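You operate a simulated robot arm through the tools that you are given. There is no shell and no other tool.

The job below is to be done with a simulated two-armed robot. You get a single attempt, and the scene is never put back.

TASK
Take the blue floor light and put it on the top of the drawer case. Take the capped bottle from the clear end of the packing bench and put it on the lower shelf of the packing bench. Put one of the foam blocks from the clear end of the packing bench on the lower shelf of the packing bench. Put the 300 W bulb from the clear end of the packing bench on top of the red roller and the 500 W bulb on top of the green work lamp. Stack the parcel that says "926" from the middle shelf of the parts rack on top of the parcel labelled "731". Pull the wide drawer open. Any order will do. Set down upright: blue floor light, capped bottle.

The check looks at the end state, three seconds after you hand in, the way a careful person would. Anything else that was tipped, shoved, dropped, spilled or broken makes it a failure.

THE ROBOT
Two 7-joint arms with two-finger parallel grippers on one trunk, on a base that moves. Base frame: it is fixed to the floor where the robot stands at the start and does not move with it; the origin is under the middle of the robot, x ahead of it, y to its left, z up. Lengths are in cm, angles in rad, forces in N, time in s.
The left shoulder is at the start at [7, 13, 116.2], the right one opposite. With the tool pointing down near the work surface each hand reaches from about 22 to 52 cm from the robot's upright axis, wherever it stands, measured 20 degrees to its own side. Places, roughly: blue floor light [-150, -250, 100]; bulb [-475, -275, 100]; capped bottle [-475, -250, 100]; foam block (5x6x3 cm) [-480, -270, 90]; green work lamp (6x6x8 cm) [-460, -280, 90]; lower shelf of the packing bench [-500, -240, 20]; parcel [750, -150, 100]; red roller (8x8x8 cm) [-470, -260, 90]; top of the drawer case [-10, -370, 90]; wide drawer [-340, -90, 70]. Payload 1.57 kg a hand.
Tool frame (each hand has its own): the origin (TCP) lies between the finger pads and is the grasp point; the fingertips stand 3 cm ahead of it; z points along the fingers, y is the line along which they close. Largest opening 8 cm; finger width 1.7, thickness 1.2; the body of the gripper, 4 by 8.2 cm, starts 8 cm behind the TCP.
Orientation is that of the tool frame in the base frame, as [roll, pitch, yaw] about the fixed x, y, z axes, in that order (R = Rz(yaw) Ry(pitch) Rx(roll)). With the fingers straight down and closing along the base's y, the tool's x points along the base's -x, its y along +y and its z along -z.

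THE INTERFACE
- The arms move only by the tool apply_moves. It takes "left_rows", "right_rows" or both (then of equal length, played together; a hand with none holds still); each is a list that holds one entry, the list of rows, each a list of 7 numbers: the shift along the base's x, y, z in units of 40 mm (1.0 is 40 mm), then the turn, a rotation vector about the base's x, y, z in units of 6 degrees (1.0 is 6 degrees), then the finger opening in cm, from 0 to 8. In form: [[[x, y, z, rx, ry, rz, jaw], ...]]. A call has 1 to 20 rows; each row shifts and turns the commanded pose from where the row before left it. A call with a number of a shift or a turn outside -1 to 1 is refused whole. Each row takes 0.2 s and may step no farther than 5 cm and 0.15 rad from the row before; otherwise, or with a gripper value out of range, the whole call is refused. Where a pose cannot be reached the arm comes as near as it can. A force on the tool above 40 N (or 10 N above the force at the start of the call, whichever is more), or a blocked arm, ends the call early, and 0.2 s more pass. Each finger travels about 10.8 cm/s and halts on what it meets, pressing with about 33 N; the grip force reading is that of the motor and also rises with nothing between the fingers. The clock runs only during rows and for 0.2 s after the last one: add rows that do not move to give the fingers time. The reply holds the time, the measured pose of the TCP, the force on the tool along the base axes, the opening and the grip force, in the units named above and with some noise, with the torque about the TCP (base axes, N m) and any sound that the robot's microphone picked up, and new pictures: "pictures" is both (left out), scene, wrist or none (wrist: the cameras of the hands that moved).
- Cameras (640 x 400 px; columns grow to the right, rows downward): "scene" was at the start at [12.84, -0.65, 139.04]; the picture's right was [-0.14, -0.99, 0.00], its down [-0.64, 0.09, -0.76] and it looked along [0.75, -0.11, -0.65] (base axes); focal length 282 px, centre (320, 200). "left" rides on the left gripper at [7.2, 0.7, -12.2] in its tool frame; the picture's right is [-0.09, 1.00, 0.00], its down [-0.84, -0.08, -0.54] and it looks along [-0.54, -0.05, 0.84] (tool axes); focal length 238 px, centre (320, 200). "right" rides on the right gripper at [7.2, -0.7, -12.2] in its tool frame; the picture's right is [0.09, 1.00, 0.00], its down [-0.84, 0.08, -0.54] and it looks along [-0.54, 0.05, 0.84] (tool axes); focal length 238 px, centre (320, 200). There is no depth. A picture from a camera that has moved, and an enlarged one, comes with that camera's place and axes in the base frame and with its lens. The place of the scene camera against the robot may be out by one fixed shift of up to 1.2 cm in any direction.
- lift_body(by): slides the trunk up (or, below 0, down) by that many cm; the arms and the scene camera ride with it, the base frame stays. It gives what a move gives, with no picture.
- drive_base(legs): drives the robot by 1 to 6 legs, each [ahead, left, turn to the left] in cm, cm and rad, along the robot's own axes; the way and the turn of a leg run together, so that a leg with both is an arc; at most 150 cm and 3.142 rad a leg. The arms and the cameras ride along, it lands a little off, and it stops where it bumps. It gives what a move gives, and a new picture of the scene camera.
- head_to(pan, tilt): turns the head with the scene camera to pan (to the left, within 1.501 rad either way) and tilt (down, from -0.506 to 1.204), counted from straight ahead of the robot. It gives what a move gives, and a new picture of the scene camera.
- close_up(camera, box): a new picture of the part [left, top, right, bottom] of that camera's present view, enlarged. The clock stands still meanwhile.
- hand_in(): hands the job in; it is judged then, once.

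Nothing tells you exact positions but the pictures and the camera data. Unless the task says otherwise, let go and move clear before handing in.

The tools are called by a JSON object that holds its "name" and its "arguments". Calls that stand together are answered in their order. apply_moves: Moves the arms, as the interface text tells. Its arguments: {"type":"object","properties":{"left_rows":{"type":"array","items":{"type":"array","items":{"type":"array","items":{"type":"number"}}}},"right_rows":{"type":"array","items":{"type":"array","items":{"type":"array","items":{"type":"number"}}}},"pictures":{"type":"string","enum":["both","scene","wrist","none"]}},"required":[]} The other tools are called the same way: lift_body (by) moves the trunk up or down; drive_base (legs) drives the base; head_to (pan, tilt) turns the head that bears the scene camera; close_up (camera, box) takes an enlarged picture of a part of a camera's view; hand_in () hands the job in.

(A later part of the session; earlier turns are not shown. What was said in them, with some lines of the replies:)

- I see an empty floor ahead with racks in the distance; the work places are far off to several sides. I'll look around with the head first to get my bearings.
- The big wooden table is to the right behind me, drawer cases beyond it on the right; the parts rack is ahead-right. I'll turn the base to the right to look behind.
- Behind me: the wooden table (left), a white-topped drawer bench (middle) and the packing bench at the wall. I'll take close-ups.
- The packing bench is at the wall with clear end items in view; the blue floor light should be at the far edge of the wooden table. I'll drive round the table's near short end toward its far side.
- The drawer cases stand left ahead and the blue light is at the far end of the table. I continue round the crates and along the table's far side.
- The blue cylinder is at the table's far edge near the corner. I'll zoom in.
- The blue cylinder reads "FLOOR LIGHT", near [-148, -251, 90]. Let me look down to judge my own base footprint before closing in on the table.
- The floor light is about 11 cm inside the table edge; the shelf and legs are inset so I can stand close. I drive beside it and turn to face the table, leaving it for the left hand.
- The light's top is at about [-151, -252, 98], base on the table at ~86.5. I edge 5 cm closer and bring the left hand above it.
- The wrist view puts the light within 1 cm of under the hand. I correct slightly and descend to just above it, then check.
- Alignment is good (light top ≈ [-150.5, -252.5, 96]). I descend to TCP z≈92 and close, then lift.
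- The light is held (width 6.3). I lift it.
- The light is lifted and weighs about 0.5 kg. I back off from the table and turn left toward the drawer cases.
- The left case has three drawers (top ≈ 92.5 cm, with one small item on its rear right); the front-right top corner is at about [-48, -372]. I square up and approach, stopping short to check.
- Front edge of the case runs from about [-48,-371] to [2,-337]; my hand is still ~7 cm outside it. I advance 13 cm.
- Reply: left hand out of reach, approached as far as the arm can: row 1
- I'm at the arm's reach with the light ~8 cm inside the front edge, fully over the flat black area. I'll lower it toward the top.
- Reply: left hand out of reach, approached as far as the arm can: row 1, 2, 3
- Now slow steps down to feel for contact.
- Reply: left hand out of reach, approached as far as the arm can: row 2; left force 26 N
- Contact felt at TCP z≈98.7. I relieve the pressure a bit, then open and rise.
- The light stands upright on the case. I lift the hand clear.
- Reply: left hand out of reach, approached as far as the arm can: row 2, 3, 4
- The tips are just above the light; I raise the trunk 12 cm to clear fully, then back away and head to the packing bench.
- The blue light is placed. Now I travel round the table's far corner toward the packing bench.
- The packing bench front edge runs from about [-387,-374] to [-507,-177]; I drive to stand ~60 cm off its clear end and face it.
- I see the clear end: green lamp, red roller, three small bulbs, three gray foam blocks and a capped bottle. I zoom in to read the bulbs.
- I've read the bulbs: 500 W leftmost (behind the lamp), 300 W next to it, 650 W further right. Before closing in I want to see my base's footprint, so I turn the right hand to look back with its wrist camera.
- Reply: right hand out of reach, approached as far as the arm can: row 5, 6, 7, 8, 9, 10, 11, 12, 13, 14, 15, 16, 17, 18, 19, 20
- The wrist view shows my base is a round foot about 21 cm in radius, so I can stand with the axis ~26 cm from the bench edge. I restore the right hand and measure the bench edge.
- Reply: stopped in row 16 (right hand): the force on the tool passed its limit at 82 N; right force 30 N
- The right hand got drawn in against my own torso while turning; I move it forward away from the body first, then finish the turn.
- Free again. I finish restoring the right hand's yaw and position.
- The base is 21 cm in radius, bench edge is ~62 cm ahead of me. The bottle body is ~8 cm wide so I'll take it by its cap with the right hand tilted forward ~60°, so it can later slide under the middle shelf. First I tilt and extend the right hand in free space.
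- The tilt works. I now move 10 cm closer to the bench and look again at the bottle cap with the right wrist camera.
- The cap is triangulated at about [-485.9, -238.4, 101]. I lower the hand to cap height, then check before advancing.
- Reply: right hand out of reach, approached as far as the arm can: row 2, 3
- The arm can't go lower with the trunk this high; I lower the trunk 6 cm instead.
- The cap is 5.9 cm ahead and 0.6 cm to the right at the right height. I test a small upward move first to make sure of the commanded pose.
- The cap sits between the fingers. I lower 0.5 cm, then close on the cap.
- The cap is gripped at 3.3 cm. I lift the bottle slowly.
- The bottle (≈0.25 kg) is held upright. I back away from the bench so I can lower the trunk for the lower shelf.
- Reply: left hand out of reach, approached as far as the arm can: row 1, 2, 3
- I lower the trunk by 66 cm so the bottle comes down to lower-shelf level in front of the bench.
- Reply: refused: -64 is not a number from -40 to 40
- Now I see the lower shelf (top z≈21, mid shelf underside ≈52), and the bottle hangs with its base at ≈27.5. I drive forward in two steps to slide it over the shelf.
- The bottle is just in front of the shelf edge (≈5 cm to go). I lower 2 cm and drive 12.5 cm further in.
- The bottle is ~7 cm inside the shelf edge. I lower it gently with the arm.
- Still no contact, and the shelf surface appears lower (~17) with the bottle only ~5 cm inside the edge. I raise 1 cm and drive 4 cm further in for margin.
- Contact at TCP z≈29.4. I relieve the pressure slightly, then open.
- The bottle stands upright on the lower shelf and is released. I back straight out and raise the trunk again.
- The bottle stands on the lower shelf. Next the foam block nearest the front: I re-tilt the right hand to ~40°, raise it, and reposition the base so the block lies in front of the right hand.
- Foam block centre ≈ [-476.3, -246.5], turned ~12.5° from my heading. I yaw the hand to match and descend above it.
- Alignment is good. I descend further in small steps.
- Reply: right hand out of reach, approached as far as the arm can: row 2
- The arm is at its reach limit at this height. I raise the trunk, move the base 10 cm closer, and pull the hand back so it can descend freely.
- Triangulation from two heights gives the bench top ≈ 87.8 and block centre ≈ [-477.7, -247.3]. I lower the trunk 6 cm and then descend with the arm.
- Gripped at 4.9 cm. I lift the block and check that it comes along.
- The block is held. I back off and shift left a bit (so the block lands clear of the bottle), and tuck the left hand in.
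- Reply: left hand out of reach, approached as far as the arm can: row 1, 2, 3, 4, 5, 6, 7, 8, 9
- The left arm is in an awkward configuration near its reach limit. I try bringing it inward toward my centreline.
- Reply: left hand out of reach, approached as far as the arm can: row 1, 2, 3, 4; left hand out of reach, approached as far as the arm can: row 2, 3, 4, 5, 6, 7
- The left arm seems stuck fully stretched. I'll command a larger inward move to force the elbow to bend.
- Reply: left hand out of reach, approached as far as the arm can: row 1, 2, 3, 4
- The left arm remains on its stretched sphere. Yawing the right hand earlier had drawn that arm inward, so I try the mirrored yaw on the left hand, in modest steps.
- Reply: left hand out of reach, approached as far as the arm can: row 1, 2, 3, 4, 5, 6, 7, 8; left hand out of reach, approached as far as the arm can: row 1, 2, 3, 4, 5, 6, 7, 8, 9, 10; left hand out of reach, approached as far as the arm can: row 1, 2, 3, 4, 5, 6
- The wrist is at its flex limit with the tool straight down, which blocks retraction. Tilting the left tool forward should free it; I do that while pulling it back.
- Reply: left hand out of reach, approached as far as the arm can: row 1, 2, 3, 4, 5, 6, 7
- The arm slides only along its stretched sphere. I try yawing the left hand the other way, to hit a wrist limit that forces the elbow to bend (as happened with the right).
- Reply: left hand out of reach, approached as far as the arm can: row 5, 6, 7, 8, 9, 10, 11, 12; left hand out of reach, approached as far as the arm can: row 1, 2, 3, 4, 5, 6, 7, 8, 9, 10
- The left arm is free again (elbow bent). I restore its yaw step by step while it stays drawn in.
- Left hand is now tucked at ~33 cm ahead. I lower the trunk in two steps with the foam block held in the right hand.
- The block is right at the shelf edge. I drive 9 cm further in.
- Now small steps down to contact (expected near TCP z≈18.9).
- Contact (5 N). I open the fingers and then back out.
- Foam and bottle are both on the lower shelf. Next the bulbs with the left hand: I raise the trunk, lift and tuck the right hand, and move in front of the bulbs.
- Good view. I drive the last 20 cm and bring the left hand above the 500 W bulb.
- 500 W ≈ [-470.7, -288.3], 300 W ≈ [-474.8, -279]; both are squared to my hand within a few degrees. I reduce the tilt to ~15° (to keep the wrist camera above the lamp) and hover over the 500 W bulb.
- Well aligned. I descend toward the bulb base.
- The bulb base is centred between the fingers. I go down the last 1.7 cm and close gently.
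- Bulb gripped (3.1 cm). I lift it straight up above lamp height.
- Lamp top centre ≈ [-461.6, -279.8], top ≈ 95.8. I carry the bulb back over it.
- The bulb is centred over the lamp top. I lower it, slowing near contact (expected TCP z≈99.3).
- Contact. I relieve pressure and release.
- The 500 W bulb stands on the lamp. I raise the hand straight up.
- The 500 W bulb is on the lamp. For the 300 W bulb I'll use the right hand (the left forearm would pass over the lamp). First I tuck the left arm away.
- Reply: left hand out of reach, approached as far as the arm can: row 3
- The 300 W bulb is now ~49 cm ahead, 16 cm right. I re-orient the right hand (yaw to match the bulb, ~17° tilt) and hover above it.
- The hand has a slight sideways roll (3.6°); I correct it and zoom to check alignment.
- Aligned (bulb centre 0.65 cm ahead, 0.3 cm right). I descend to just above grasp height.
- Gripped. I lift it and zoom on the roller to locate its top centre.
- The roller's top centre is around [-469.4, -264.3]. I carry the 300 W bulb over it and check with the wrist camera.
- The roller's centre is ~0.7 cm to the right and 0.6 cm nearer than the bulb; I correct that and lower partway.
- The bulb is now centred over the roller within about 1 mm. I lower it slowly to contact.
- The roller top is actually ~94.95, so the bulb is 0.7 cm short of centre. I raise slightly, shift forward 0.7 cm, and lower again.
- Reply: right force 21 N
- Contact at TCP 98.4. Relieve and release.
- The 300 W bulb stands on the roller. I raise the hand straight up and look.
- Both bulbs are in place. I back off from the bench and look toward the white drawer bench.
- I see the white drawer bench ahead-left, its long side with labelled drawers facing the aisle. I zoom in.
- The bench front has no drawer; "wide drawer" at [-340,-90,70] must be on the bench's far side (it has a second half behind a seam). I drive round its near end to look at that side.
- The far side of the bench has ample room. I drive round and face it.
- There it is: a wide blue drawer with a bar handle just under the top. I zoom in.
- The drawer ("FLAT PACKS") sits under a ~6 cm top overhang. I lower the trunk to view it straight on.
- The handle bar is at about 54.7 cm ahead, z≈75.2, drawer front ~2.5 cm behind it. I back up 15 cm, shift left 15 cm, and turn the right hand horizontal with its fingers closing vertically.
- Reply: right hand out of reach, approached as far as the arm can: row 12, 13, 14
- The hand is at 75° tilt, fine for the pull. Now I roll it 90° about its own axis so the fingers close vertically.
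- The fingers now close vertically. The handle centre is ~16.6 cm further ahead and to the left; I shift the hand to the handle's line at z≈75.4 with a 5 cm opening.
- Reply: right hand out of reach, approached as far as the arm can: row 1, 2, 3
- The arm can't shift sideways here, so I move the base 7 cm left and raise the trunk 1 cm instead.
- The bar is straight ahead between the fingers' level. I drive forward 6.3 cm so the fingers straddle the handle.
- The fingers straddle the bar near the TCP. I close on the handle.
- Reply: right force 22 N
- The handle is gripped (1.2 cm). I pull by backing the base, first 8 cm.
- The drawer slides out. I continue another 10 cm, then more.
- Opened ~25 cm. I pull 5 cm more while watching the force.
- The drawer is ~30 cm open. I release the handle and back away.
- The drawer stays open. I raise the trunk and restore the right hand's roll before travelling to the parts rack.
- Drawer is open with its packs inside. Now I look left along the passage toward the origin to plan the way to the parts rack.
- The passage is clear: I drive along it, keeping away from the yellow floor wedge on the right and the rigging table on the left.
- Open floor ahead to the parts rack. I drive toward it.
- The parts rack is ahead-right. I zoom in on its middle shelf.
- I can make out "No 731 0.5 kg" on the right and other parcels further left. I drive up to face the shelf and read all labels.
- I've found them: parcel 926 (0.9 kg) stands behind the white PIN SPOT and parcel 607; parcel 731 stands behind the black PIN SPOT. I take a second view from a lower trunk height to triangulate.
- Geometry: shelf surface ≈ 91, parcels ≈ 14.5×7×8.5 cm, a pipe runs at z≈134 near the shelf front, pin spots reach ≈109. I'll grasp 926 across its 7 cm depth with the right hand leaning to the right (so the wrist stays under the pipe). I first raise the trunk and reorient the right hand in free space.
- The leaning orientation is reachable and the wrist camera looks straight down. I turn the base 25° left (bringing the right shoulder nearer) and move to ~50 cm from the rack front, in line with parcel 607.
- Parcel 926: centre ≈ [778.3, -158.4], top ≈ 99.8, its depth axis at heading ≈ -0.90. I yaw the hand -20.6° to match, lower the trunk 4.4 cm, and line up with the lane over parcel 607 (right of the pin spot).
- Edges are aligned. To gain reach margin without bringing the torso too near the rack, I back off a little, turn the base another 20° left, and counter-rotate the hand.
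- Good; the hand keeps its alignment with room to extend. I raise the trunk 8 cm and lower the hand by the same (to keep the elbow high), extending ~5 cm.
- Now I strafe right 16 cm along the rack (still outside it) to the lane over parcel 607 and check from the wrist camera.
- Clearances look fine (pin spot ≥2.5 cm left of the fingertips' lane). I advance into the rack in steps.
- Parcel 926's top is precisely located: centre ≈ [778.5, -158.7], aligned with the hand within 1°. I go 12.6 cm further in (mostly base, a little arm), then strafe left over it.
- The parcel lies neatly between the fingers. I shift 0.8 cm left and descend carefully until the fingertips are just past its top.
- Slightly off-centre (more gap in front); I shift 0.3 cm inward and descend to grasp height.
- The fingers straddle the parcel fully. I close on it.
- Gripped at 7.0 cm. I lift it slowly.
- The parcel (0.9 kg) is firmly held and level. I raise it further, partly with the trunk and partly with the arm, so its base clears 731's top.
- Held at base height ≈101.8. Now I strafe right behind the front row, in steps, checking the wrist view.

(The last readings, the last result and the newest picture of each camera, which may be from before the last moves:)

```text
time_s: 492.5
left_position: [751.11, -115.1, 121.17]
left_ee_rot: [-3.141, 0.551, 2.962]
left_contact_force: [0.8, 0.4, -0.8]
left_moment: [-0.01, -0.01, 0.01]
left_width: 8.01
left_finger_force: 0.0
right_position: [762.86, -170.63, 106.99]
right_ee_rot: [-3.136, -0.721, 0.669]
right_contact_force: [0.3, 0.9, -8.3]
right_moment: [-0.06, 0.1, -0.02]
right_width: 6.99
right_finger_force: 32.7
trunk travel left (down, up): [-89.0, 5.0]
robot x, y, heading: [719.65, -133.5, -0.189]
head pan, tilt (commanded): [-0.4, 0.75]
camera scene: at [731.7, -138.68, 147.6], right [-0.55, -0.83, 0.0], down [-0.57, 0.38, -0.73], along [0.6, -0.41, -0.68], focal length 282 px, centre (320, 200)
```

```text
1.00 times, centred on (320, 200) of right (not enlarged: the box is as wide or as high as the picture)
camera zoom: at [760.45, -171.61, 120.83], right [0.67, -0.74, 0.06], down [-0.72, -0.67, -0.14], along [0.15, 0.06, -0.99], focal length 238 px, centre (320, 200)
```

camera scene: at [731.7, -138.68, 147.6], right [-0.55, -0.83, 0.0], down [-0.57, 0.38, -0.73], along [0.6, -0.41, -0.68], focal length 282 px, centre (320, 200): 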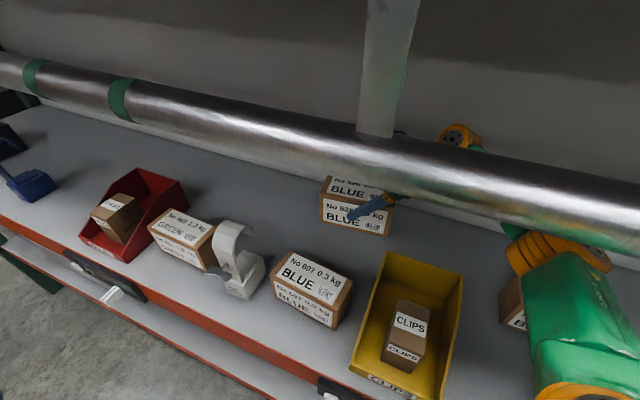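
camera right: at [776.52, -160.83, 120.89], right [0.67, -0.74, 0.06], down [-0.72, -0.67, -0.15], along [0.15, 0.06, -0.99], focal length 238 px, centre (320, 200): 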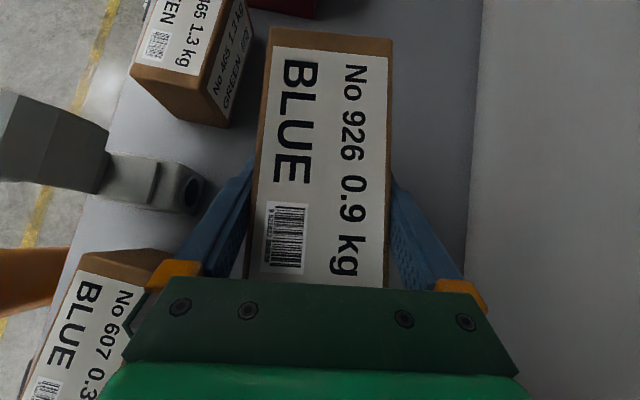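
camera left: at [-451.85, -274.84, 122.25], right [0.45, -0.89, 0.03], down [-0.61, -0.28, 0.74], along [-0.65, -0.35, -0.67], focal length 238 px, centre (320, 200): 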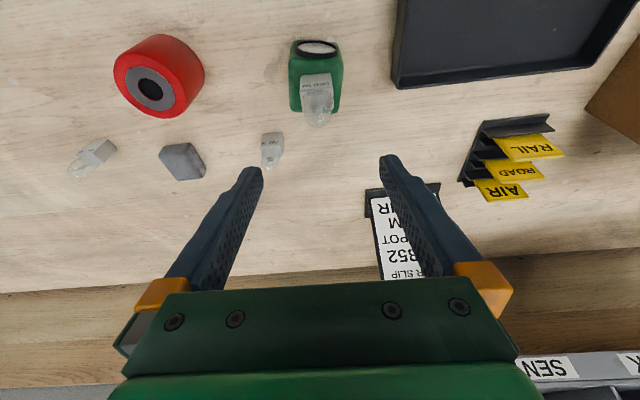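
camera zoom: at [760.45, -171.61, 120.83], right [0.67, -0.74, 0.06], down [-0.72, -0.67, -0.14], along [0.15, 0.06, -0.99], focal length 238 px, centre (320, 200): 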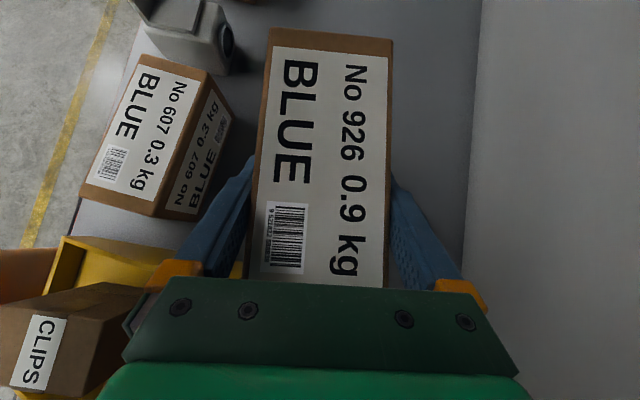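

The yellow bin's back corner is close to the front finger's path but ~2 cm lower; I raise the hand 1.6 cm for margin and continue right.

{"name": "apply_moves", "arguments": {"right_rows": [[[0, 0, 0.2, 0, 0, 0, 4], [0, 0, 0.2, 0, 0, 0, 4], [0, 0, 0, 0, 0, 0, 4]]], "pictures": "none"}}

{"name": "drive_base", "arguments": {"legs": [[-12.8, -12.7, 0]]}}

{"name": "close_up", "arguments": {"camera": "right", "box": [0, 0, 640, 400]}}

```text
time_s: 493.3
left_position: [750.72, -115.44, 121.31]
left_ee_rot: [3.14, 0.553, 2.958]
left_contact_force: [0.2, -0.5, 0.9]
left_moment: [0.01, -0.05, -0.04]
left_width: 8.01
left_finger_force: 0.0
right_position: [762.59, -170.67, 108.68]
right_ee_rot: [-3.136, -0.725, 0.67]
right_contact_force: [-0.4, -0.1, -8.1]
right_moment: [-0.09, 0.05, 0.05]
right_width: 6.98
right_finger_force: 33.1
trunk travel left (down, up): [-89.0, 5.0]
robot x, y, heading: [719.74, -133.27, -0.187]
head pan, tilt (commanded): [-0.4, 0.75]
```

```text
time_s: 494.9
left_position: [736.29, -125.35, 121.1]
left_ee_rot: [-3.139, 0.551, 2.964]
left_contact_force: [0.4, 0.0, -0.6]
left_moment: [-0.02, -0.02, 0.0]
left_width: 8.01
left_finger_force: 0.2
right_position: [747.98, -180.7, 108.59]
right_ee_rot: [-3.138, -0.72, 0.673]
right_contact_force: [0.1, 0.0, -8.7]
right_moment: [-0.05, 0.08, 0.0]
right_width: 6.99
right_finger_force: 33.4
trunk travel left (down, up): [-89.0, 5.0]
robot x, y, heading: [704.54, -143.64, -0.183]
head pan, tilt (commanded): [-0.4, 0.75]
camera scene: at [716.8, -148.89, 147.61], right [-0.55, -0.83, 0.0], down [-0.57, 0.38, -0.73], along [0.61, -0.41, -0.68], focal length 282 px, centre (320, 200)
```

scene: 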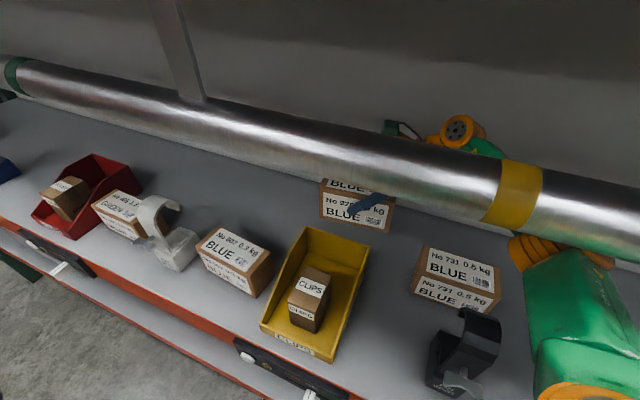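

```text
1.00 times, centred on (320, 200) of right (not enlarged: the box is as wide or as high as the picture)
camera zoom: at [745.64, -181.69, 122.43], right [0.68, -0.73, 0.06], down [-0.72, -0.68, -0.14], along [0.15, 0.06, -0.99], focal length 238 px, centre (320, 200)
```

zoom: 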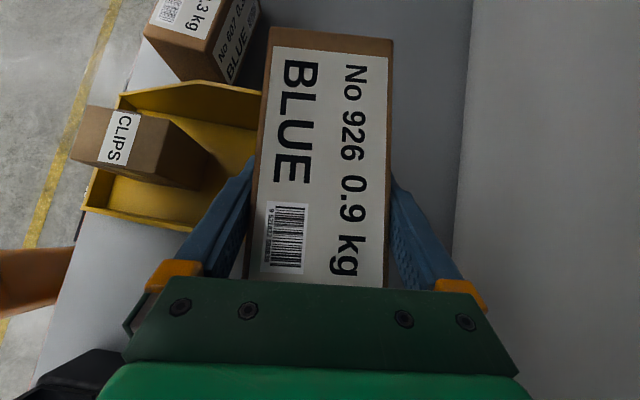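

731 is now clearly visible with the black pin spot before it. I zoom to locate 731's top.

{"name": "close_up", "arguments": {"camera": "scene", "box": [390, 225, 550, 400]}}

```text
2.29 times, centred on (470, 312) of scene
camera zoom: at [716.8, -148.89, 147.61], right [-0.55, -0.83, 0.0], down [-0.57, 0.38, -0.73], along [0.61, -0.41, -0.68], focal length 643 px, centre (-23, -57)
```

zoom: 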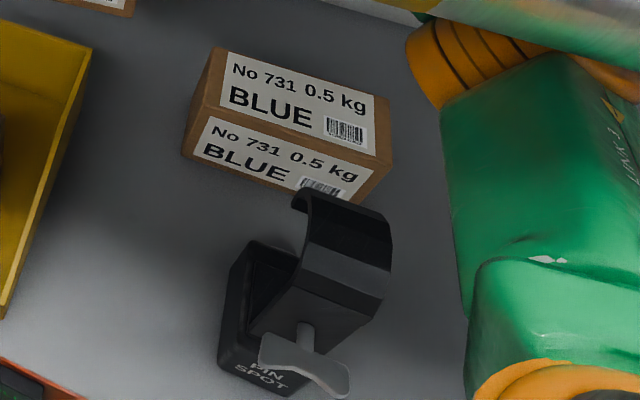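

731's top centre ≈ [727, -188.5], nearly parallel to the held parcel; the hook of the black pin spot stays well in front. I strafe right the remaining 22.7 cm behind it.

{"name": "drive_base", "arguments": {"legs": [[-16.2, -15.9, 0]]}}

{"name": "close_up", "arguments": {"camera": "right", "box": [0, 0, 640, 400]}}

{"name": "close_up", "arguments": {"camera": "scene", "box": [240, 150, 480, 350]}}

```text
time_s: 496.6
left_position: [717.31, -137.79, 121.13]
left_ee_rot: [-3.141, 0.553, 2.966]
left_contact_force: [-0.4, -0.5, -0.3]
left_moment: [-0.01, 0.01, -0.06]
left_width: 8.0
left_finger_force: 0.0
right_position: [729.18, -193.21, 108.63]
right_ee_rot: [-3.137, -0.721, 0.674]
right_contact_force: [0.5, -0.6, -9.3]
right_moment: [-0.06, 0.06, 0.03]
right_width: 6.99
right_finger_force: 33.4
trunk travel left (down, up): [-89.0, 5.0]
robot x, y, heading: [685.75, -156.5, -0.186]
head pan, tilt (commanded): [-0.4, 0.75]
camera scene: at [697.87, -161.42, 147.61], right [-0.55, -0.83, 0.0], down [-0.57, 0.38, -0.73], along [0.61, -0.4, -0.68], focal length 282 px, centre (320, 200)
```

scene: 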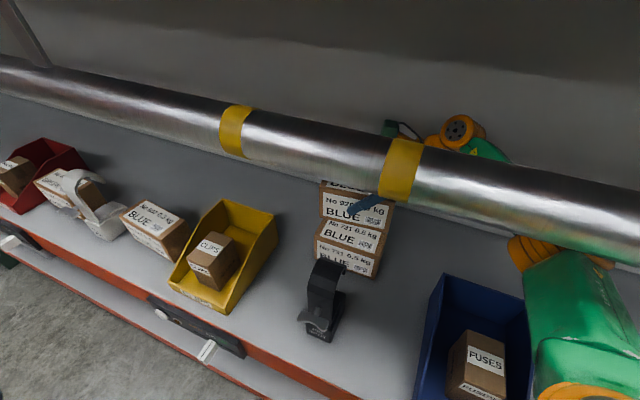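

```text
1.00 times, centred on (320, 200) of right (not enlarged: the box is as wide or as high as the picture)
camera zoom: at [726.77, -194.16, 122.43], right [0.68, -0.73, 0.06], down [-0.72, -0.68, -0.14], along [0.15, 0.06, -0.99], focal length 238 px, centre (320, 200)
```

zoom: 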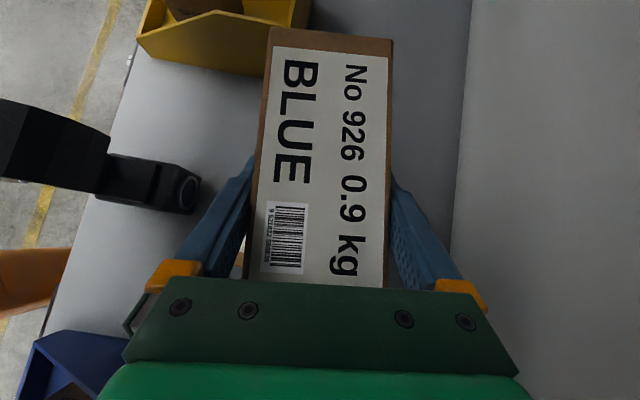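

```text
2.00 times, centred on (360, 250) of scene
camera zoom: at [697.87, -161.42, 147.61], right [-0.55, -0.83, 0.0], down [-0.57, 0.38, -0.73], along [0.61, -0.4, -0.68], focal length 563 px, centre (240, 100)
```

zoom: 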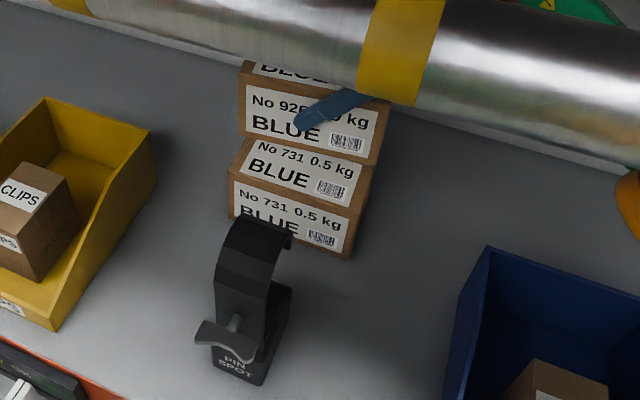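

Relative to 731, parcel 926 is ~3.1 cm too deep and laterally aligned. I back the base 3.1 cm along the rack normal and compare again.

{"name": "drive_base", "arguments": {"legs": [[-2.2, 2.2, 0]]}}

{"name": "close_up", "arguments": {"camera": "scene", "box": [280, 160, 440, 300]}}

{"name": "close_up", "arguments": {"camera": "right", "box": [0, 0, 640, 400]}}

```text
time_s: 497.4
left_position: [715.45, -136.01, 121.21]
left_ee_rot: [3.134, 0.55, 2.959]
left_contact_force: [0.1, -0.8, 0.4]
left_moment: [0.07, 0.06, 0.04]
left_width: 7.99
left_finger_force: 0.0
right_position: [727.41, -191.25, 108.28]
right_ee_rot: [-3.13, -0.726, 0.666]
right_contact_force: [1.2, -1.3, -9.7]
right_moment: [-0.03, 0.07, 0.05]
right_width: 6.98
right_finger_force: 33.1
trunk travel left (down, up): [-89.0, 5.0]
robot x, y, heading: [684.36, -153.78, -0.183]
head pan, tilt (commanded): [-0.4, 0.75]
camera scene: at [696.12, -159.8, 147.56], right [-0.55, -0.83, 0.0], down [-0.57, 0.38, -0.73], along [0.61, -0.4, -0.69], focal length 282 px, centre (320, 200)
```

scene: 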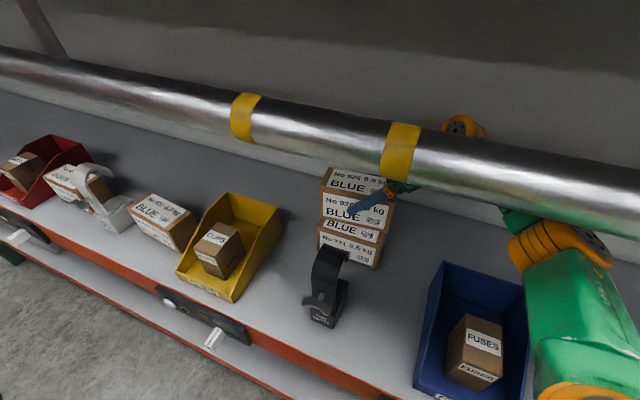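

```text
2.86 times, centred on (360, 230) of scene
camera zoom: at [696.12, -159.8, 147.56], right [-0.55, -0.83, 0.0], down [-0.57, 0.38, -0.73], along [0.61, -0.4, -0.69], focal length 804 px, centre (206, 114)
```

zoom: 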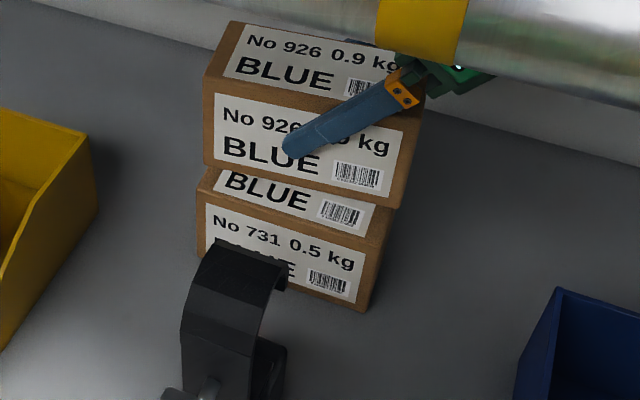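

```text
1.00 times, centred on (320, 200) of right (not enlarged: the box is as wide or as high as the picture)
camera zoom: at [725.01, -192.38, 122.13], right [0.68, -0.73, 0.05], down [-0.72, -0.68, -0.15], along [0.14, 0.06, -0.99], focal length 238 px, centre (320, 200)
```

zoom: 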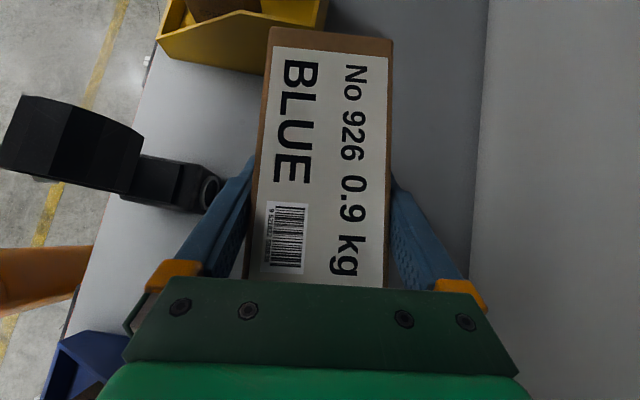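

926 is now nearly right over 731 (about 0.6 cm toward me and 0.9 cm left to go). I make that small correction with the arm and begin lowering.

{"name": "apply_moves", "arguments": {"right_rows": [[[0.076, 0.2, 0, 0, 0, 0, 4], [0, 0, -0.2, 0, 0, 0, 4], [0, 0, -0.2, 0, 0, 0, 4], [0, 0, 0, 0, 0, 0, 4]]], "pictures": "both"}}

{"name": "close_up", "arguments": {"camera": "scene", "box": [280, 160, 440, 300]}}

```text
time_s: 498.4
left_position: [715.15, -135.34, 121.33]
left_ee_rot: [-3.141, 0.554, 2.965]
left_contact_force: [0.8, -0.7, 0.2]
left_moment: [-0.02, 0.01, -0.01]
left_width: 8.01
left_finger_force: 0.0
right_position: [727.32, -189.78, 107.14]
right_ee_rot: [-3.138, -0.721, 0.672]
right_contact_force: [0.6, 1.1, -8.2]
right_moment: [-0.08, 0.1, -0.01]
right_width: 6.96
right_finger_force: 33.7
trunk travel left (down, up): [-89.0, 5.0]
robot x, y, heading: [684.3, -153.71, -0.185]
head pan, tilt (commanded): [-0.4, 0.75]
camera scene: at [695.63, -158.98, 147.65], right [-0.55, -0.83, 0.0], down [-0.57, 0.38, -0.73], along [0.61, -0.4, -0.68], focal length 282 px, centre (320, 200)
camera right: at [724.88, -190.95, 120.89], right [0.68, -0.73, 0.06], down [-0.72, -0.68, -0.15], along [0.15, 0.06, -0.99], focal length 238 px, centre (320, 200)
```

scene: 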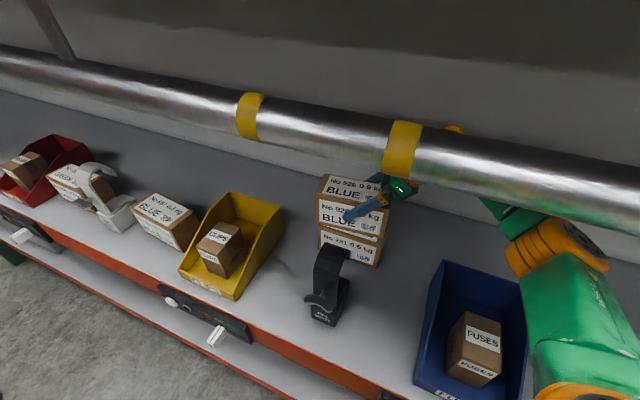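
right: 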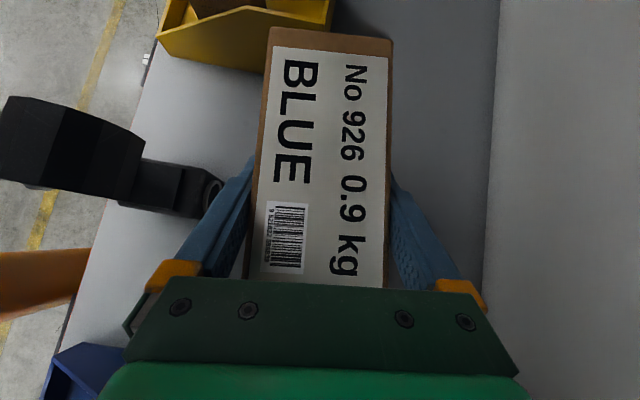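

```text
2.86 times, centred on (360, 230) of scene
camera zoom: at [695.63, -158.98, 147.65], right [-0.55, -0.83, 0.0], down [-0.57, 0.38, -0.73], along [0.61, -0.4, -0.68], focal length 804 px, centre (206, 114)
```

zoom: 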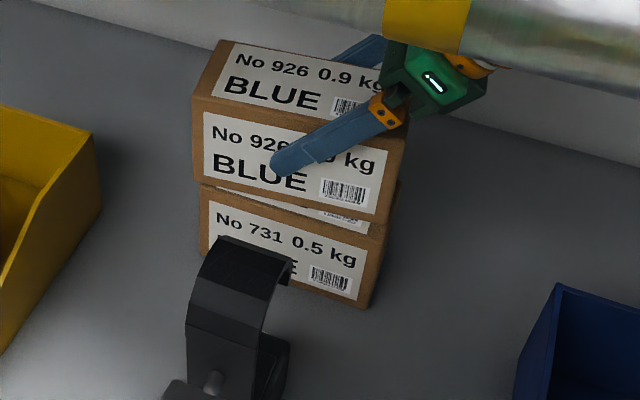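

The base settled a bit further back; 926 is now ~0.7 cm too far front. I nudge it inward with the arm and lower further.

{"name": "apply_moves", "arguments": {"right_rows": [[[0.18, -0.1, 0, 0, 0, 0, 4], [0, 0, -0.12, 0, 0, 0, 4], [0, 0, -0.1, 0, 0, 0, 4], [0, 0, 0, 0, 0, 0, 4]]], "pictures": "wrist"}}

{"name": "close_up", "arguments": {"camera": "scene", "box": [280, 160, 440, 300]}}

```text
time_s: 499.4
left_position: [715.24, -135.53, 121.25]
left_ee_rot: [3.138, 0.554, 2.964]
left_contact_force: [-0.4, 1.6, 0.1]
left_moment: [0.0, 0.0, 0.01]
left_width: 8.01
left_finger_force: 0.0
right_position: [728.13, -190.26, 106.17]
right_ee_rot: [-3.137, -0.724, 0.673]
right_contact_force: [-0.3, -0.4, -9.3]
right_moment: [-0.07, 0.02, 0.03]
right_width: 6.99
right_finger_force: 33.2
trunk travel left (down, up): [-89.0, 5.0]
robot x, y, heading: [684.12, -154.24, -0.182]
head pan, tilt (commanded): [-0.4, 0.75]
camera right: at [725.71, -191.43, 119.95], right [0.68, -0.73, 0.06], down [-0.72, -0.68, -0.15], along [0.15, 0.06, -0.99], focal length 238 px, centre (320, 200)
```

right: 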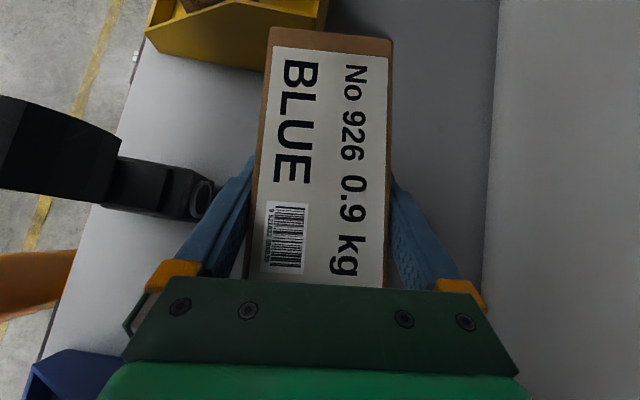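

```text
2.86 times, centred on (360, 230) of scene
camera zoom: at [695.73, -159.12, 147.63], right [-0.55, -0.83, 0.0], down [-0.57, 0.38, -0.73], along [0.61, -0.4, -0.68], focal length 804 px, centre (206, 114)
```

zoom: 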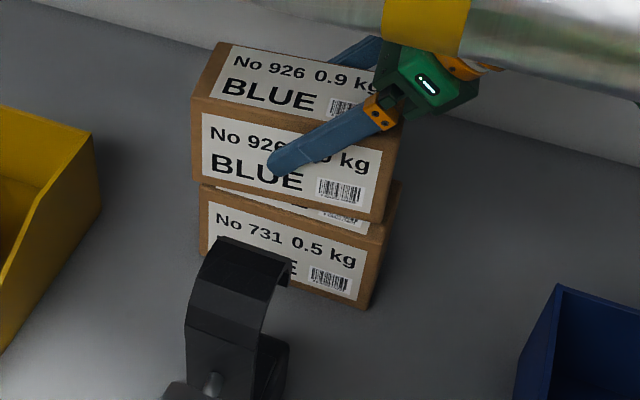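

{"name": "apply_moves", "arguments": {"right_rows": [[[0, 0, -0.08, 0, 0, 0, 4], [0, 0, -0.06, 0, 0, 0, 4], [0, 0, -0.05, 0, 0, 0, 4], [0, 0, 0, 0, 0, 0, 4]]], "pictures": "none"}}

```text
time_s: 500.4
left_position: [714.99, -135.35, 121.27]
left_ee_rot: [-3.141, 0.556, 2.963]
left_contact_force: [0.6, 0.0, -0.7]
left_moment: [0.02, -0.01, -0.01]
left_width: 8.01
left_finger_force: 0.1
right_position: [727.94, -190.28, 105.53]
right_ee_rot: [3.14, -0.727, 0.675]
right_contact_force: [5.4, -6.7, 13.1]
right_moment: [-0.99, 0.92, 0.45]
right_width: 6.99
right_finger_force: 33.5
trunk travel left (down, up): [-89.0, 5.0]
robot x, y, heading: [684.07, -153.76, -0.184]
head pan, tilt (commanded): [-0.4, 0.75]
```

Contact at TCP 105.5. I relieve pressure and check the picture.

{"name": "apply_moves", "arguments": {"right_rows": [[[0, 0, 0.05, 0, 0, 0, 4], [0, 0, 0, 0, 0, 0, 4]]], "pictures": "none"}}

{"name": "close_up", "arguments": {"camera": "scene", "box": [280, 160, 440, 300]}}

```text
time_s: 501.0
left_position: [715.14, -135.37, 121.3]
left_ee_rot: [-3.141, 0.555, 2.962]
left_contact_force: [-0.2, 1.1, -0.7]
left_moment: [0.02, 0.01, 0.0]
left_width: 7.99
left_finger_force: 0.1
right_position: [727.97, -190.18, 105.59]
right_ee_rot: [-3.139, -0.724, 0.674]
right_contact_force: [2.1, -1.4, -0.6]
right_moment: [0.32, -0.64, -0.26]
right_width: 6.97
right_finger_force: 33.2
trunk travel left (down, up): [-89.0, 5.0]
robot x, y, heading: [684.75, -154.11, -0.184]
head pan, tilt (commanded): [-0.4, 0.75]
```

```text
2.86 times, centred on (360, 230) of scene
camera zoom: at [695.59, -159.02, 147.64], right [-0.55, -0.83, 0.0], down [-0.57, 0.38, -0.73], along [0.61, -0.4, -0.68], focal length 804 px, centre (206, 114)
```

zoom: 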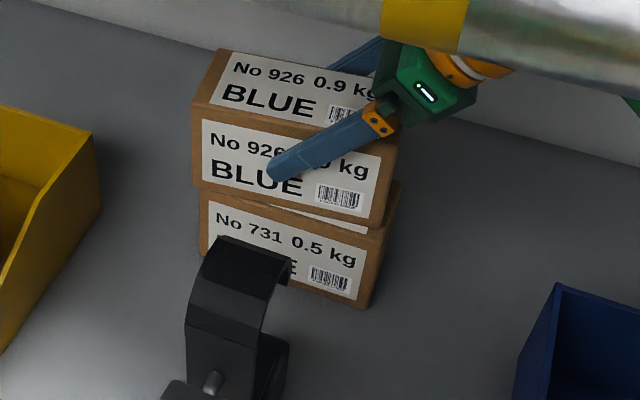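

The weight now rests on 731 and the stack is well aligned. I open the fingers.

{"name": "apply_moves", "arguments": {"right_rows": [[[0, 0, 0, 0, 0, 0, 7.2], [0, 0, 0, 0, 0, 0, 7.6], [0, 0, 0, 0, 0, 0, 8], [0, 0, 0, 0, 0, 0, 8]]], "pictures": "both"}}

```text
time_s: 502.0
left_position: [714.9, -135.21, 121.27]
left_ee_rot: [-3.141, 0.554, 2.964]
left_contact_force: [0.0, -0.2, 0.6]
left_moment: [-0.02, -0.01, -0.02]
left_width: 8.0
left_finger_force: 0.1
right_position: [727.88, -190.25, 105.67]
right_ee_rot: [3.141, -0.725, 0.674]
right_contact_force: [0.5, 0.2, 0.8]
right_moment: [0.02, -0.02, -0.02]
right_width: 8.0
right_finger_force: 0.1
trunk travel left (down, up): [-89.0, 5.0]
robot x, y, heading: [684.04, -153.64, -0.187]
head pan, tilt (commanded): [-0.4, 0.75]
camera scene: at [695.44, -158.88, 147.67], right [-0.55, -0.83, 0.0], down [-0.57, 0.38, -0.73], along [0.61, -0.4, -0.68], focal length 282 px, centre (320, 200)
camera right: at [725.45, -191.24, 119.52], right [0.68, -0.73, 0.06], down [-0.72, -0.68, -0.15], along [0.15, 0.06, -0.99], focal length 238 px, centre (320, 200)
```

scene: 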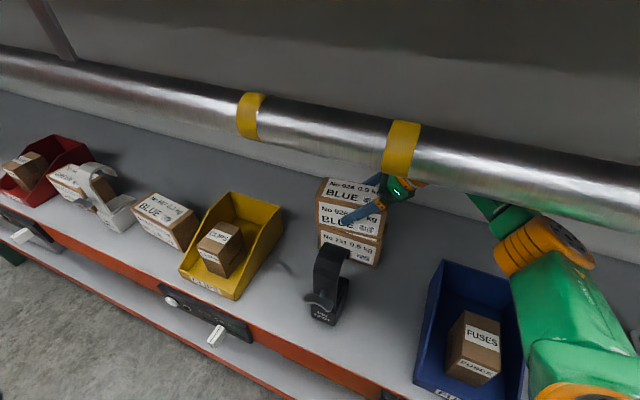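
right: 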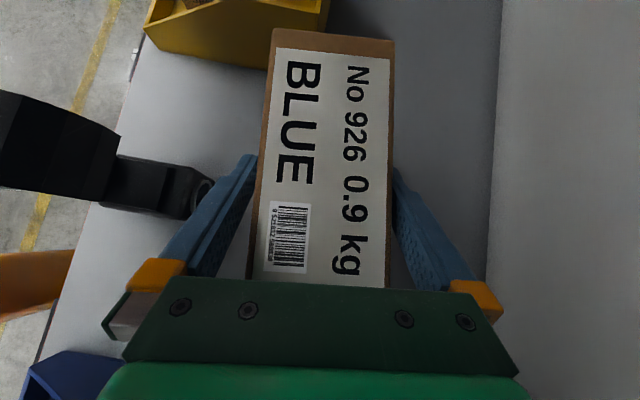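

Released; the stack stands. I raise the hand straight up 8 cm to clear it.

{"name": "apply_moves", "arguments": {"right_rows": [[[0, 0, 0.15, 0, 0, 0, 8], [0, 0, 0.25, 0, 0, 0, 8], [0, 0, 0.4, 0, 0, 0, 8], [0, 0, 0.4, 0, 0, 0, 8], [0, 0, 0.4, 0, 0, 0, 8], [0, 0, 0.4, 0, 0, 0, 8], [0, 0, 0, 0, 0, 0, 8]]], "pictures": "both"}}

```text
time_s: 503.6
left_position: [715.0, -135.25, 121.3]
left_ee_rot: [-3.14, 0.555, 2.962]
left_contact_force: [-0.3, 0.5, -0.8]
left_moment: [0.04, 0.03, -0.02]
left_width: 7.98
left_finger_force: 0.0
right_position: [728.05, -190.13, 113.67]
right_ee_rot: [-3.14, -0.725, 0.675]
right_contact_force: [-1.0, -0.4, 0.9]
right_moment: [0.01, 0.0, -0.01]
right_width: 8.02
right_finger_force: 0.1
trunk travel left (down, up): [-89.0, 5.0]
robot x, y, heading: [684.45, -154.41, -0.186]
head pan, tilt (commanded): [-0.4, 0.75]
camera scene: at [695.45, -158.91, 147.67], right [-0.55, -0.83, 0.0], down [-0.57, 0.38, -0.73], along [0.61, -0.4, -0.68], focal length 282 px, centre (320, 200)
camera right: at [725.46, -191.21, 127.57], right [0.68, -0.73, 0.06], down [-0.72, -0.68, -0.15], along [0.15, 0.06, -0.99], focal length 238 px, centre (320, 200)
```

scene: 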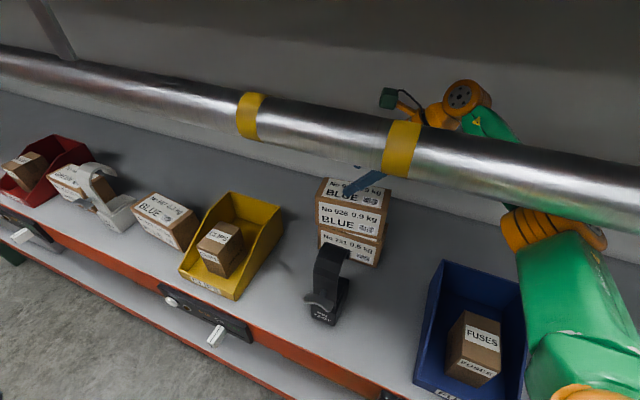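
right: 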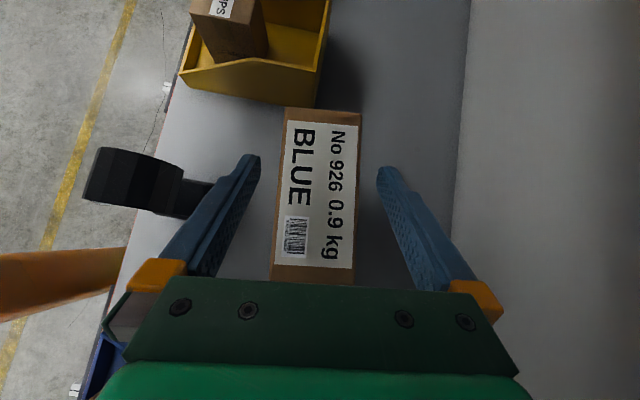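

{"name": "drive_base", "arguments": {"legs": [[-10.2, -10, 0]]}}

{"name": "close_up", "arguments": {"camera": "right", "box": [0, 0, 640, 400]}}

```text
time_s: 504.9
left_position: [703.43, -142.94, 121.16]
left_ee_rot: [-3.137, 0.553, 2.964]
left_contact_force: [0.5, 1.2, -0.2]
left_moment: [-0.03, 0.03, 0.0]
left_width: 8.0
left_finger_force: 0.0
right_position: [716.47, -197.83, 113.65]
right_ee_rot: [-3.14, -0.721, 0.675]
right_contact_force: [0.2, 1.0, 0.1]
right_moment: [0.0, 0.03, -0.01]
right_width: 8.01
right_finger_force: 0.0
trunk travel left (down, up): [-89.0, 5.0]
robot x, y, heading: [672.04, -161.24, -0.187]
head pan, tilt (commanded): [-0.4, 0.75]
camera scene: at [684.01, -166.48, 147.64], right [-0.55, -0.83, 0.0], down [-0.57, 0.37, -0.73], along [0.61, -0.4, -0.68], focal length 282 px, centre (320, 200)
```

scene: 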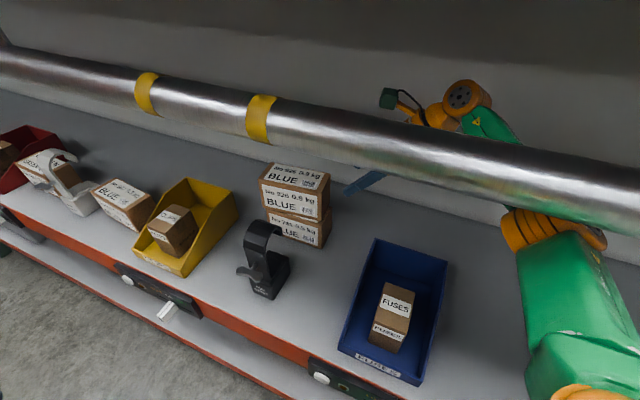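

```text
1.00 times, centred on (320, 200) of right (not enlarged: the box is as wide or as high as the picture)
camera zoom: at [713.99, -198.79, 127.51], right [0.68, -0.73, 0.06], down [-0.72, -0.68, -0.14], along [0.15, 0.06, -0.99], focal length 238 px, centre (320, 200)
```

zoom: 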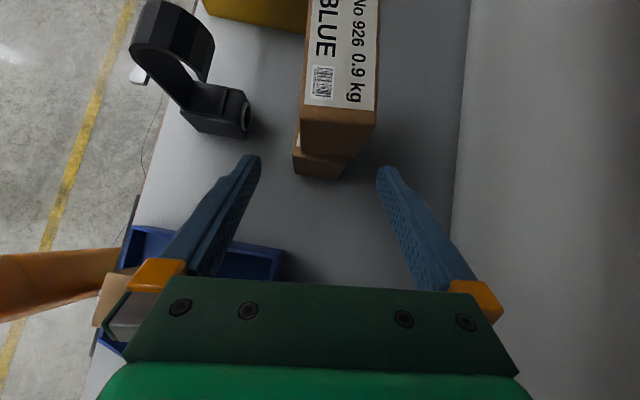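

Now I lower the hand 8 cm here (clear of the stack, above the blue bin's edge) so the wrist passes under the pipe, then back straight out.

{"name": "apply_moves", "arguments": {"right_rows": [[[0, 0, -0.4, 0, 0, 0, 8], [0, 0, -0.4, 0, 0, 0, 8], [0, 0, -0.4, 0, 0, 0, 8], [0, 0, -0.4, 0, 0, 0, 8], [0, 0, -0.35, 0, 0, 0, 8], [0, 0, 0, 0, 0, 0, 8]]], "pictures": "wrist"}}

```text
time_s: 506.4
left_position: [703.11, -143.12, 121.23]
left_ee_rot: [-3.14, 0.555, 2.965]
left_contact_force: [-0.8, 1.1, -0.1]
left_moment: [0.0, -0.03, 0.04]
left_width: 8.02
left_finger_force: 0.1
right_position: [716.1, -198.05, 105.85]
right_ee_rot: [3.14, -0.724, 0.676]
right_contact_force: [-0.6, -0.3, -1.0]
right_moment: [-0.02, 0.0, -0.01]
right_width: 7.98
right_finger_force: 0.1
trunk travel left (down, up): [-89.0, 5.0]
robot x, y, heading: [672.53, -161.87, -0.18]
head pan, tilt (commanded): [-0.4, 0.75]
camera right: at [713.65, -198.97, 119.75], right [0.68, -0.73, 0.06], down [-0.72, -0.68, -0.15], along [0.15, 0.06, -0.99], focal length 238 px, centre (320, 200)
```

right: 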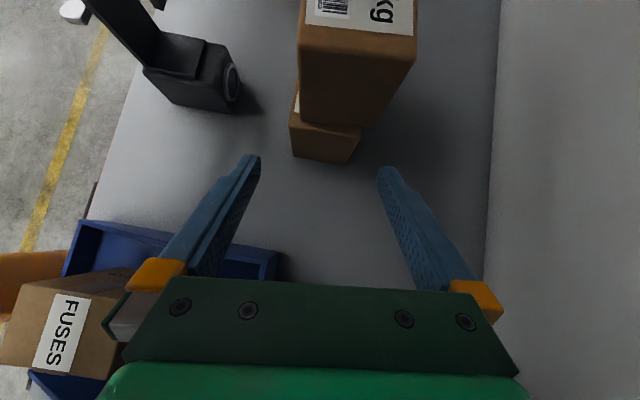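

Clearance to the stack is ~4 cm. I back straight out of the rack.

{"name": "drive_base", "arguments": {"legs": [[-9.8, 10, 0]]}}

{"name": "drive_base", "arguments": {"legs": [[-21, 21.5, 0]]}}

{"name": "head_to", "arguments": {"pan": -0.5, "tilt": 0.5}}

```text
time_s: 507.7
left_position: [695.78, -131.86, 121.3]
left_ee_rot: [3.14, 0.553, 2.966]
left_contact_force: [-0.4, -1.2, 0.6]
left_moment: [-0.01, 0.01, -0.03]
left_width: 8.02
left_finger_force: 0.1
right_position: [708.69, -186.48, 105.77]
right_ee_rot: [-3.137, -0.724, 0.675]
right_contact_force: [-0.1, 0.6, 0.4]
right_moment: [0.02, 0.0, 0.02]
right_width: 7.99
right_finger_force: 0.0
trunk travel left (down, up): [-89.0, 5.0]
robot x, y, heading: [665.2, -150.37, -0.183]
head pan, tilt (commanded): [-0.4, 0.75]
camera scene: at [676.27, -155.5, 147.63], right [-0.55, -0.83, 0.0], down [-0.57, 0.38, -0.73], along [0.61, -0.4, -0.68], focal length 282 px, centre (320, 200)
```

scene: 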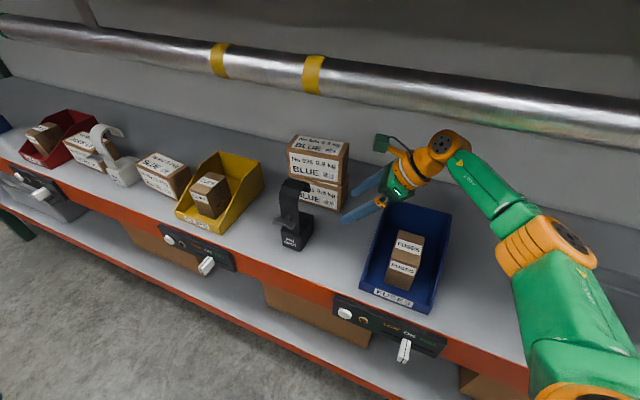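

```text
time_s: 509.7
left_position: [678.73, -106.48, 121.29]
left_ee_rot: [3.14, 0.554, 2.969]
left_contact_force: [0.6, -0.8, 0.2]
left_moment: [-0.02, 0.01, 0.03]
left_width: 7.99
left_finger_force: 0.0
right_position: [691.95, -161.13, 105.87]
right_ee_rot: [-3.137, -0.723, 0.681]
right_contact_force: [0.0, -0.6, 0.9]
right_moment: [-0.01, -0.01, 0.02]
right_width: 8.0
right_finger_force: 0.0
trunk travel left (down, up): [-89.0, 5.0]
robot x, y, heading: [647.67, -124.79, -0.181]
head pan, tilt (commanded): [-0.4, 0.75]
camera scene: at [659.33, -130.21, 147.64], right [-0.55, -0.84, 0.0], down [-0.57, 0.38, -0.73], along [0.61, -0.4, -0.68], focal length 282 px, centre (320, 200)
```

scene: 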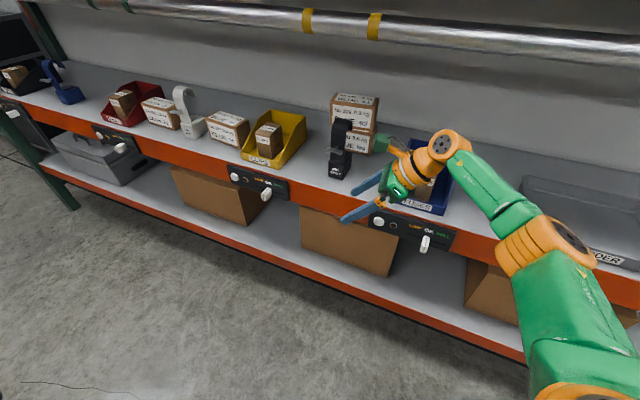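

```text
time_s: 510.5
left_position: [678.49, -106.26, 121.26]
left_ee_rot: [-3.141, 0.554, 2.969]
left_contact_force: [-1.2, 0.4, 1.2]
left_moment: [0.01, -0.01, -0.02]
left_width: 7.99
left_finger_force: 0.1
right_position: [691.81, -160.94, 105.89]
right_ee_rot: [3.141, -0.725, 0.679]
right_contact_force: [0.6, -0.1, -0.5]
right_moment: [-0.01, 0.03, 0.0]
right_width: 8.01
right_finger_force: 0.1
trunk travel left (down, up): [-89.0, 5.0]
robot x, y, heading: [647.75, -124.85, -0.182]
head pan, tilt (commanded): [-0.499, 0.499]
camera scene: at [659.29, -131.11, 149.86], right [-0.63, -0.78, 0.0], down [-0.37, 0.3, -0.88], along [0.68, -0.55, -0.48], focal length 282 px, centre (320, 200)
```

scene: 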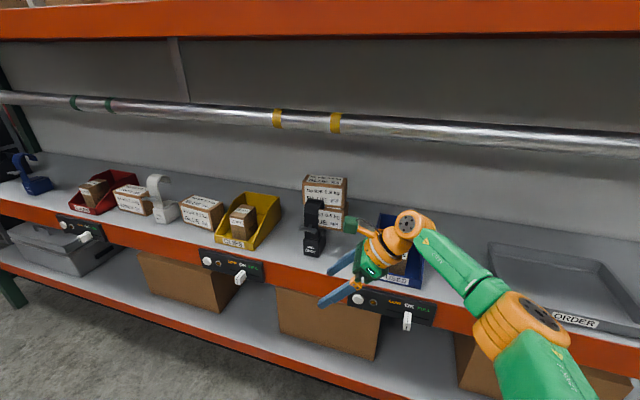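

The hand is clear of the rack. I back off more and inspect the final stack.

{"name": "drive_base", "arguments": {"legs": [[-28, 28, 0]]}}

{"name": "head_to", "arguments": {"pan": -0.6, "tilt": 0.35}}

{"name": "close_up", "arguments": {"camera": "scene", "box": [180, 150, 500, 300]}}

```text
time_s: 513.0
left_position: [656.18, -73.48, 121.19]
left_ee_rot: [3.14, 0.554, 2.969]
left_contact_force: [-0.3, -0.4, 0.6]
left_moment: [0.0, -0.01, 0.01]
left_width: 8.02
left_finger_force: 0.1
right_position: [669.42, -128.25, 105.88]
right_ee_rot: [-3.136, -0.725, 0.679]
right_contact_force: [0.5, 0.3, -0.1]
right_moment: [0.03, -0.01, 0.02]
right_width: 8.01
right_finger_force: 0.0
trunk travel left (down, up): [-89.0, 5.0]
robot x, y, heading: [625.46, -92.3, -0.179]
head pan, tilt (commanded): [-0.499, 0.499]
camera scene: at [637.01, -98.45, 149.84], right [-0.63, -0.78, 0.0], down [-0.37, 0.3, -0.88], along [0.68, -0.55, -0.48], focal length 282 px, centre (320, 200)
```

scene: 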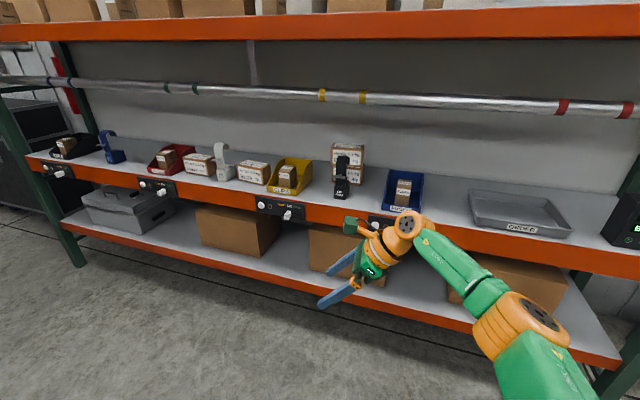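

```text
time_s: 513.7
left_position: [656.08, -73.47, 121.3]
left_ee_rot: [-3.141, 0.556, 2.968]
left_contact_force: [0.1, -0.1, 0.6]
left_moment: [0.0, 0.04, 0.0]
left_width: 8.0
left_finger_force: 0.0
right_position: [669.44, -128.02, 105.95]
right_ee_rot: [-3.139, -0.726, 0.681]
right_contact_force: [-0.2, 0.3, 0.2]
right_moment: [-0.02, 0.0, 0.0]
right_width: 8.0
right_finger_force: 0.1
trunk travel left (down, up): [-89.0, 5.0]
robot x, y, heading: [625.42, -92.11, -0.178]
head pan, tilt (commanded): [-0.6, 0.351]
camera scene: at [636.41, -99.09, 151.22], right [-0.7, -0.71, 0.0], down [-0.24, 0.24, -0.94], along [0.67, -0.66, -0.34], focal length 282 px, centre (320, 200)
```

scene: 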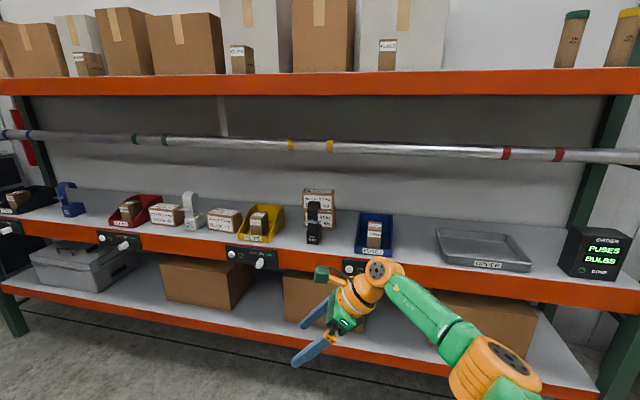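

```text
2.00 times, centred on (340, 225) of scene
camera zoom: at [636.41, -99.09, 151.22], right [-0.7, -0.71, 0.0], down [-0.24, 0.24, -0.94], along [0.67, -0.66, -0.34], focal length 563 px, centre (280, 150)
```

zoom: 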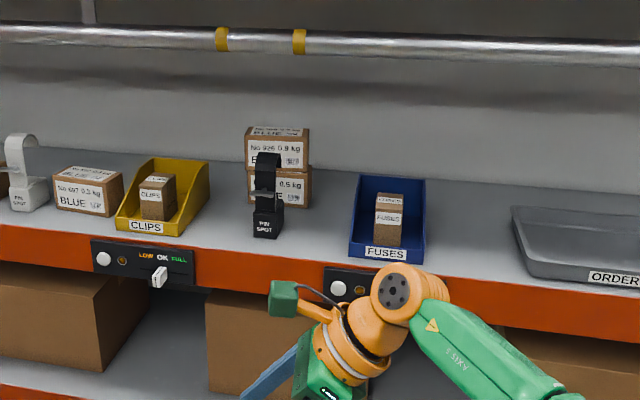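

Everything I set out to do shows in the pictures: the blue floor light stands on the drawer case, and the capped bottle and a foam block are on the packing bench's lower shelf. The 500 W bulb is on the green lamp, the 300 W bulb is on the red roller, the wide drawer is about 30 cm open, and parcel 926 sits on 731. Both hands are empty and clear of everything, so I hand in.

{"name": "hand_in", "arguments": {}}

```text
The job is handed in.
```

I finished all seven parts of the task and handed the job in. In the last pictures I took of each, everything was in place and steady, but I don't know how the check came out.

- **Blue floor light:** it stands upright on top of the three-drawer case, about 10 cm in from the front edge.
- **Capped bottle:** it stands upright on the packing bench's lower shelf, about 10 cm in from the front edge.
- **Foam block:** it lies on the same shelf, about 23 cm to the left of the bottle.
- **500 W bulb:** it is on top of the green work lamp, about 0.6 cm off centre.
- **300 W bulb:** it is centred on top of the red roller.
- **Wide drawer:** it was the "FLAT PACKS" drawer on the far side of the kit-up bench. I pulled it out about 30 cm and did not check whether it opens further.
- **Parcels:** 926 rests on 731 on the middle shelf, lined up to within about a centimetre.

I saw nothing else tipped, shoved or dropped. The only unplanned contact was the right gripper pressing against the robot's own torso once. I did not drive back for a last look at the earlier items before handing in. Both hands were empty and clear of everything at the end.
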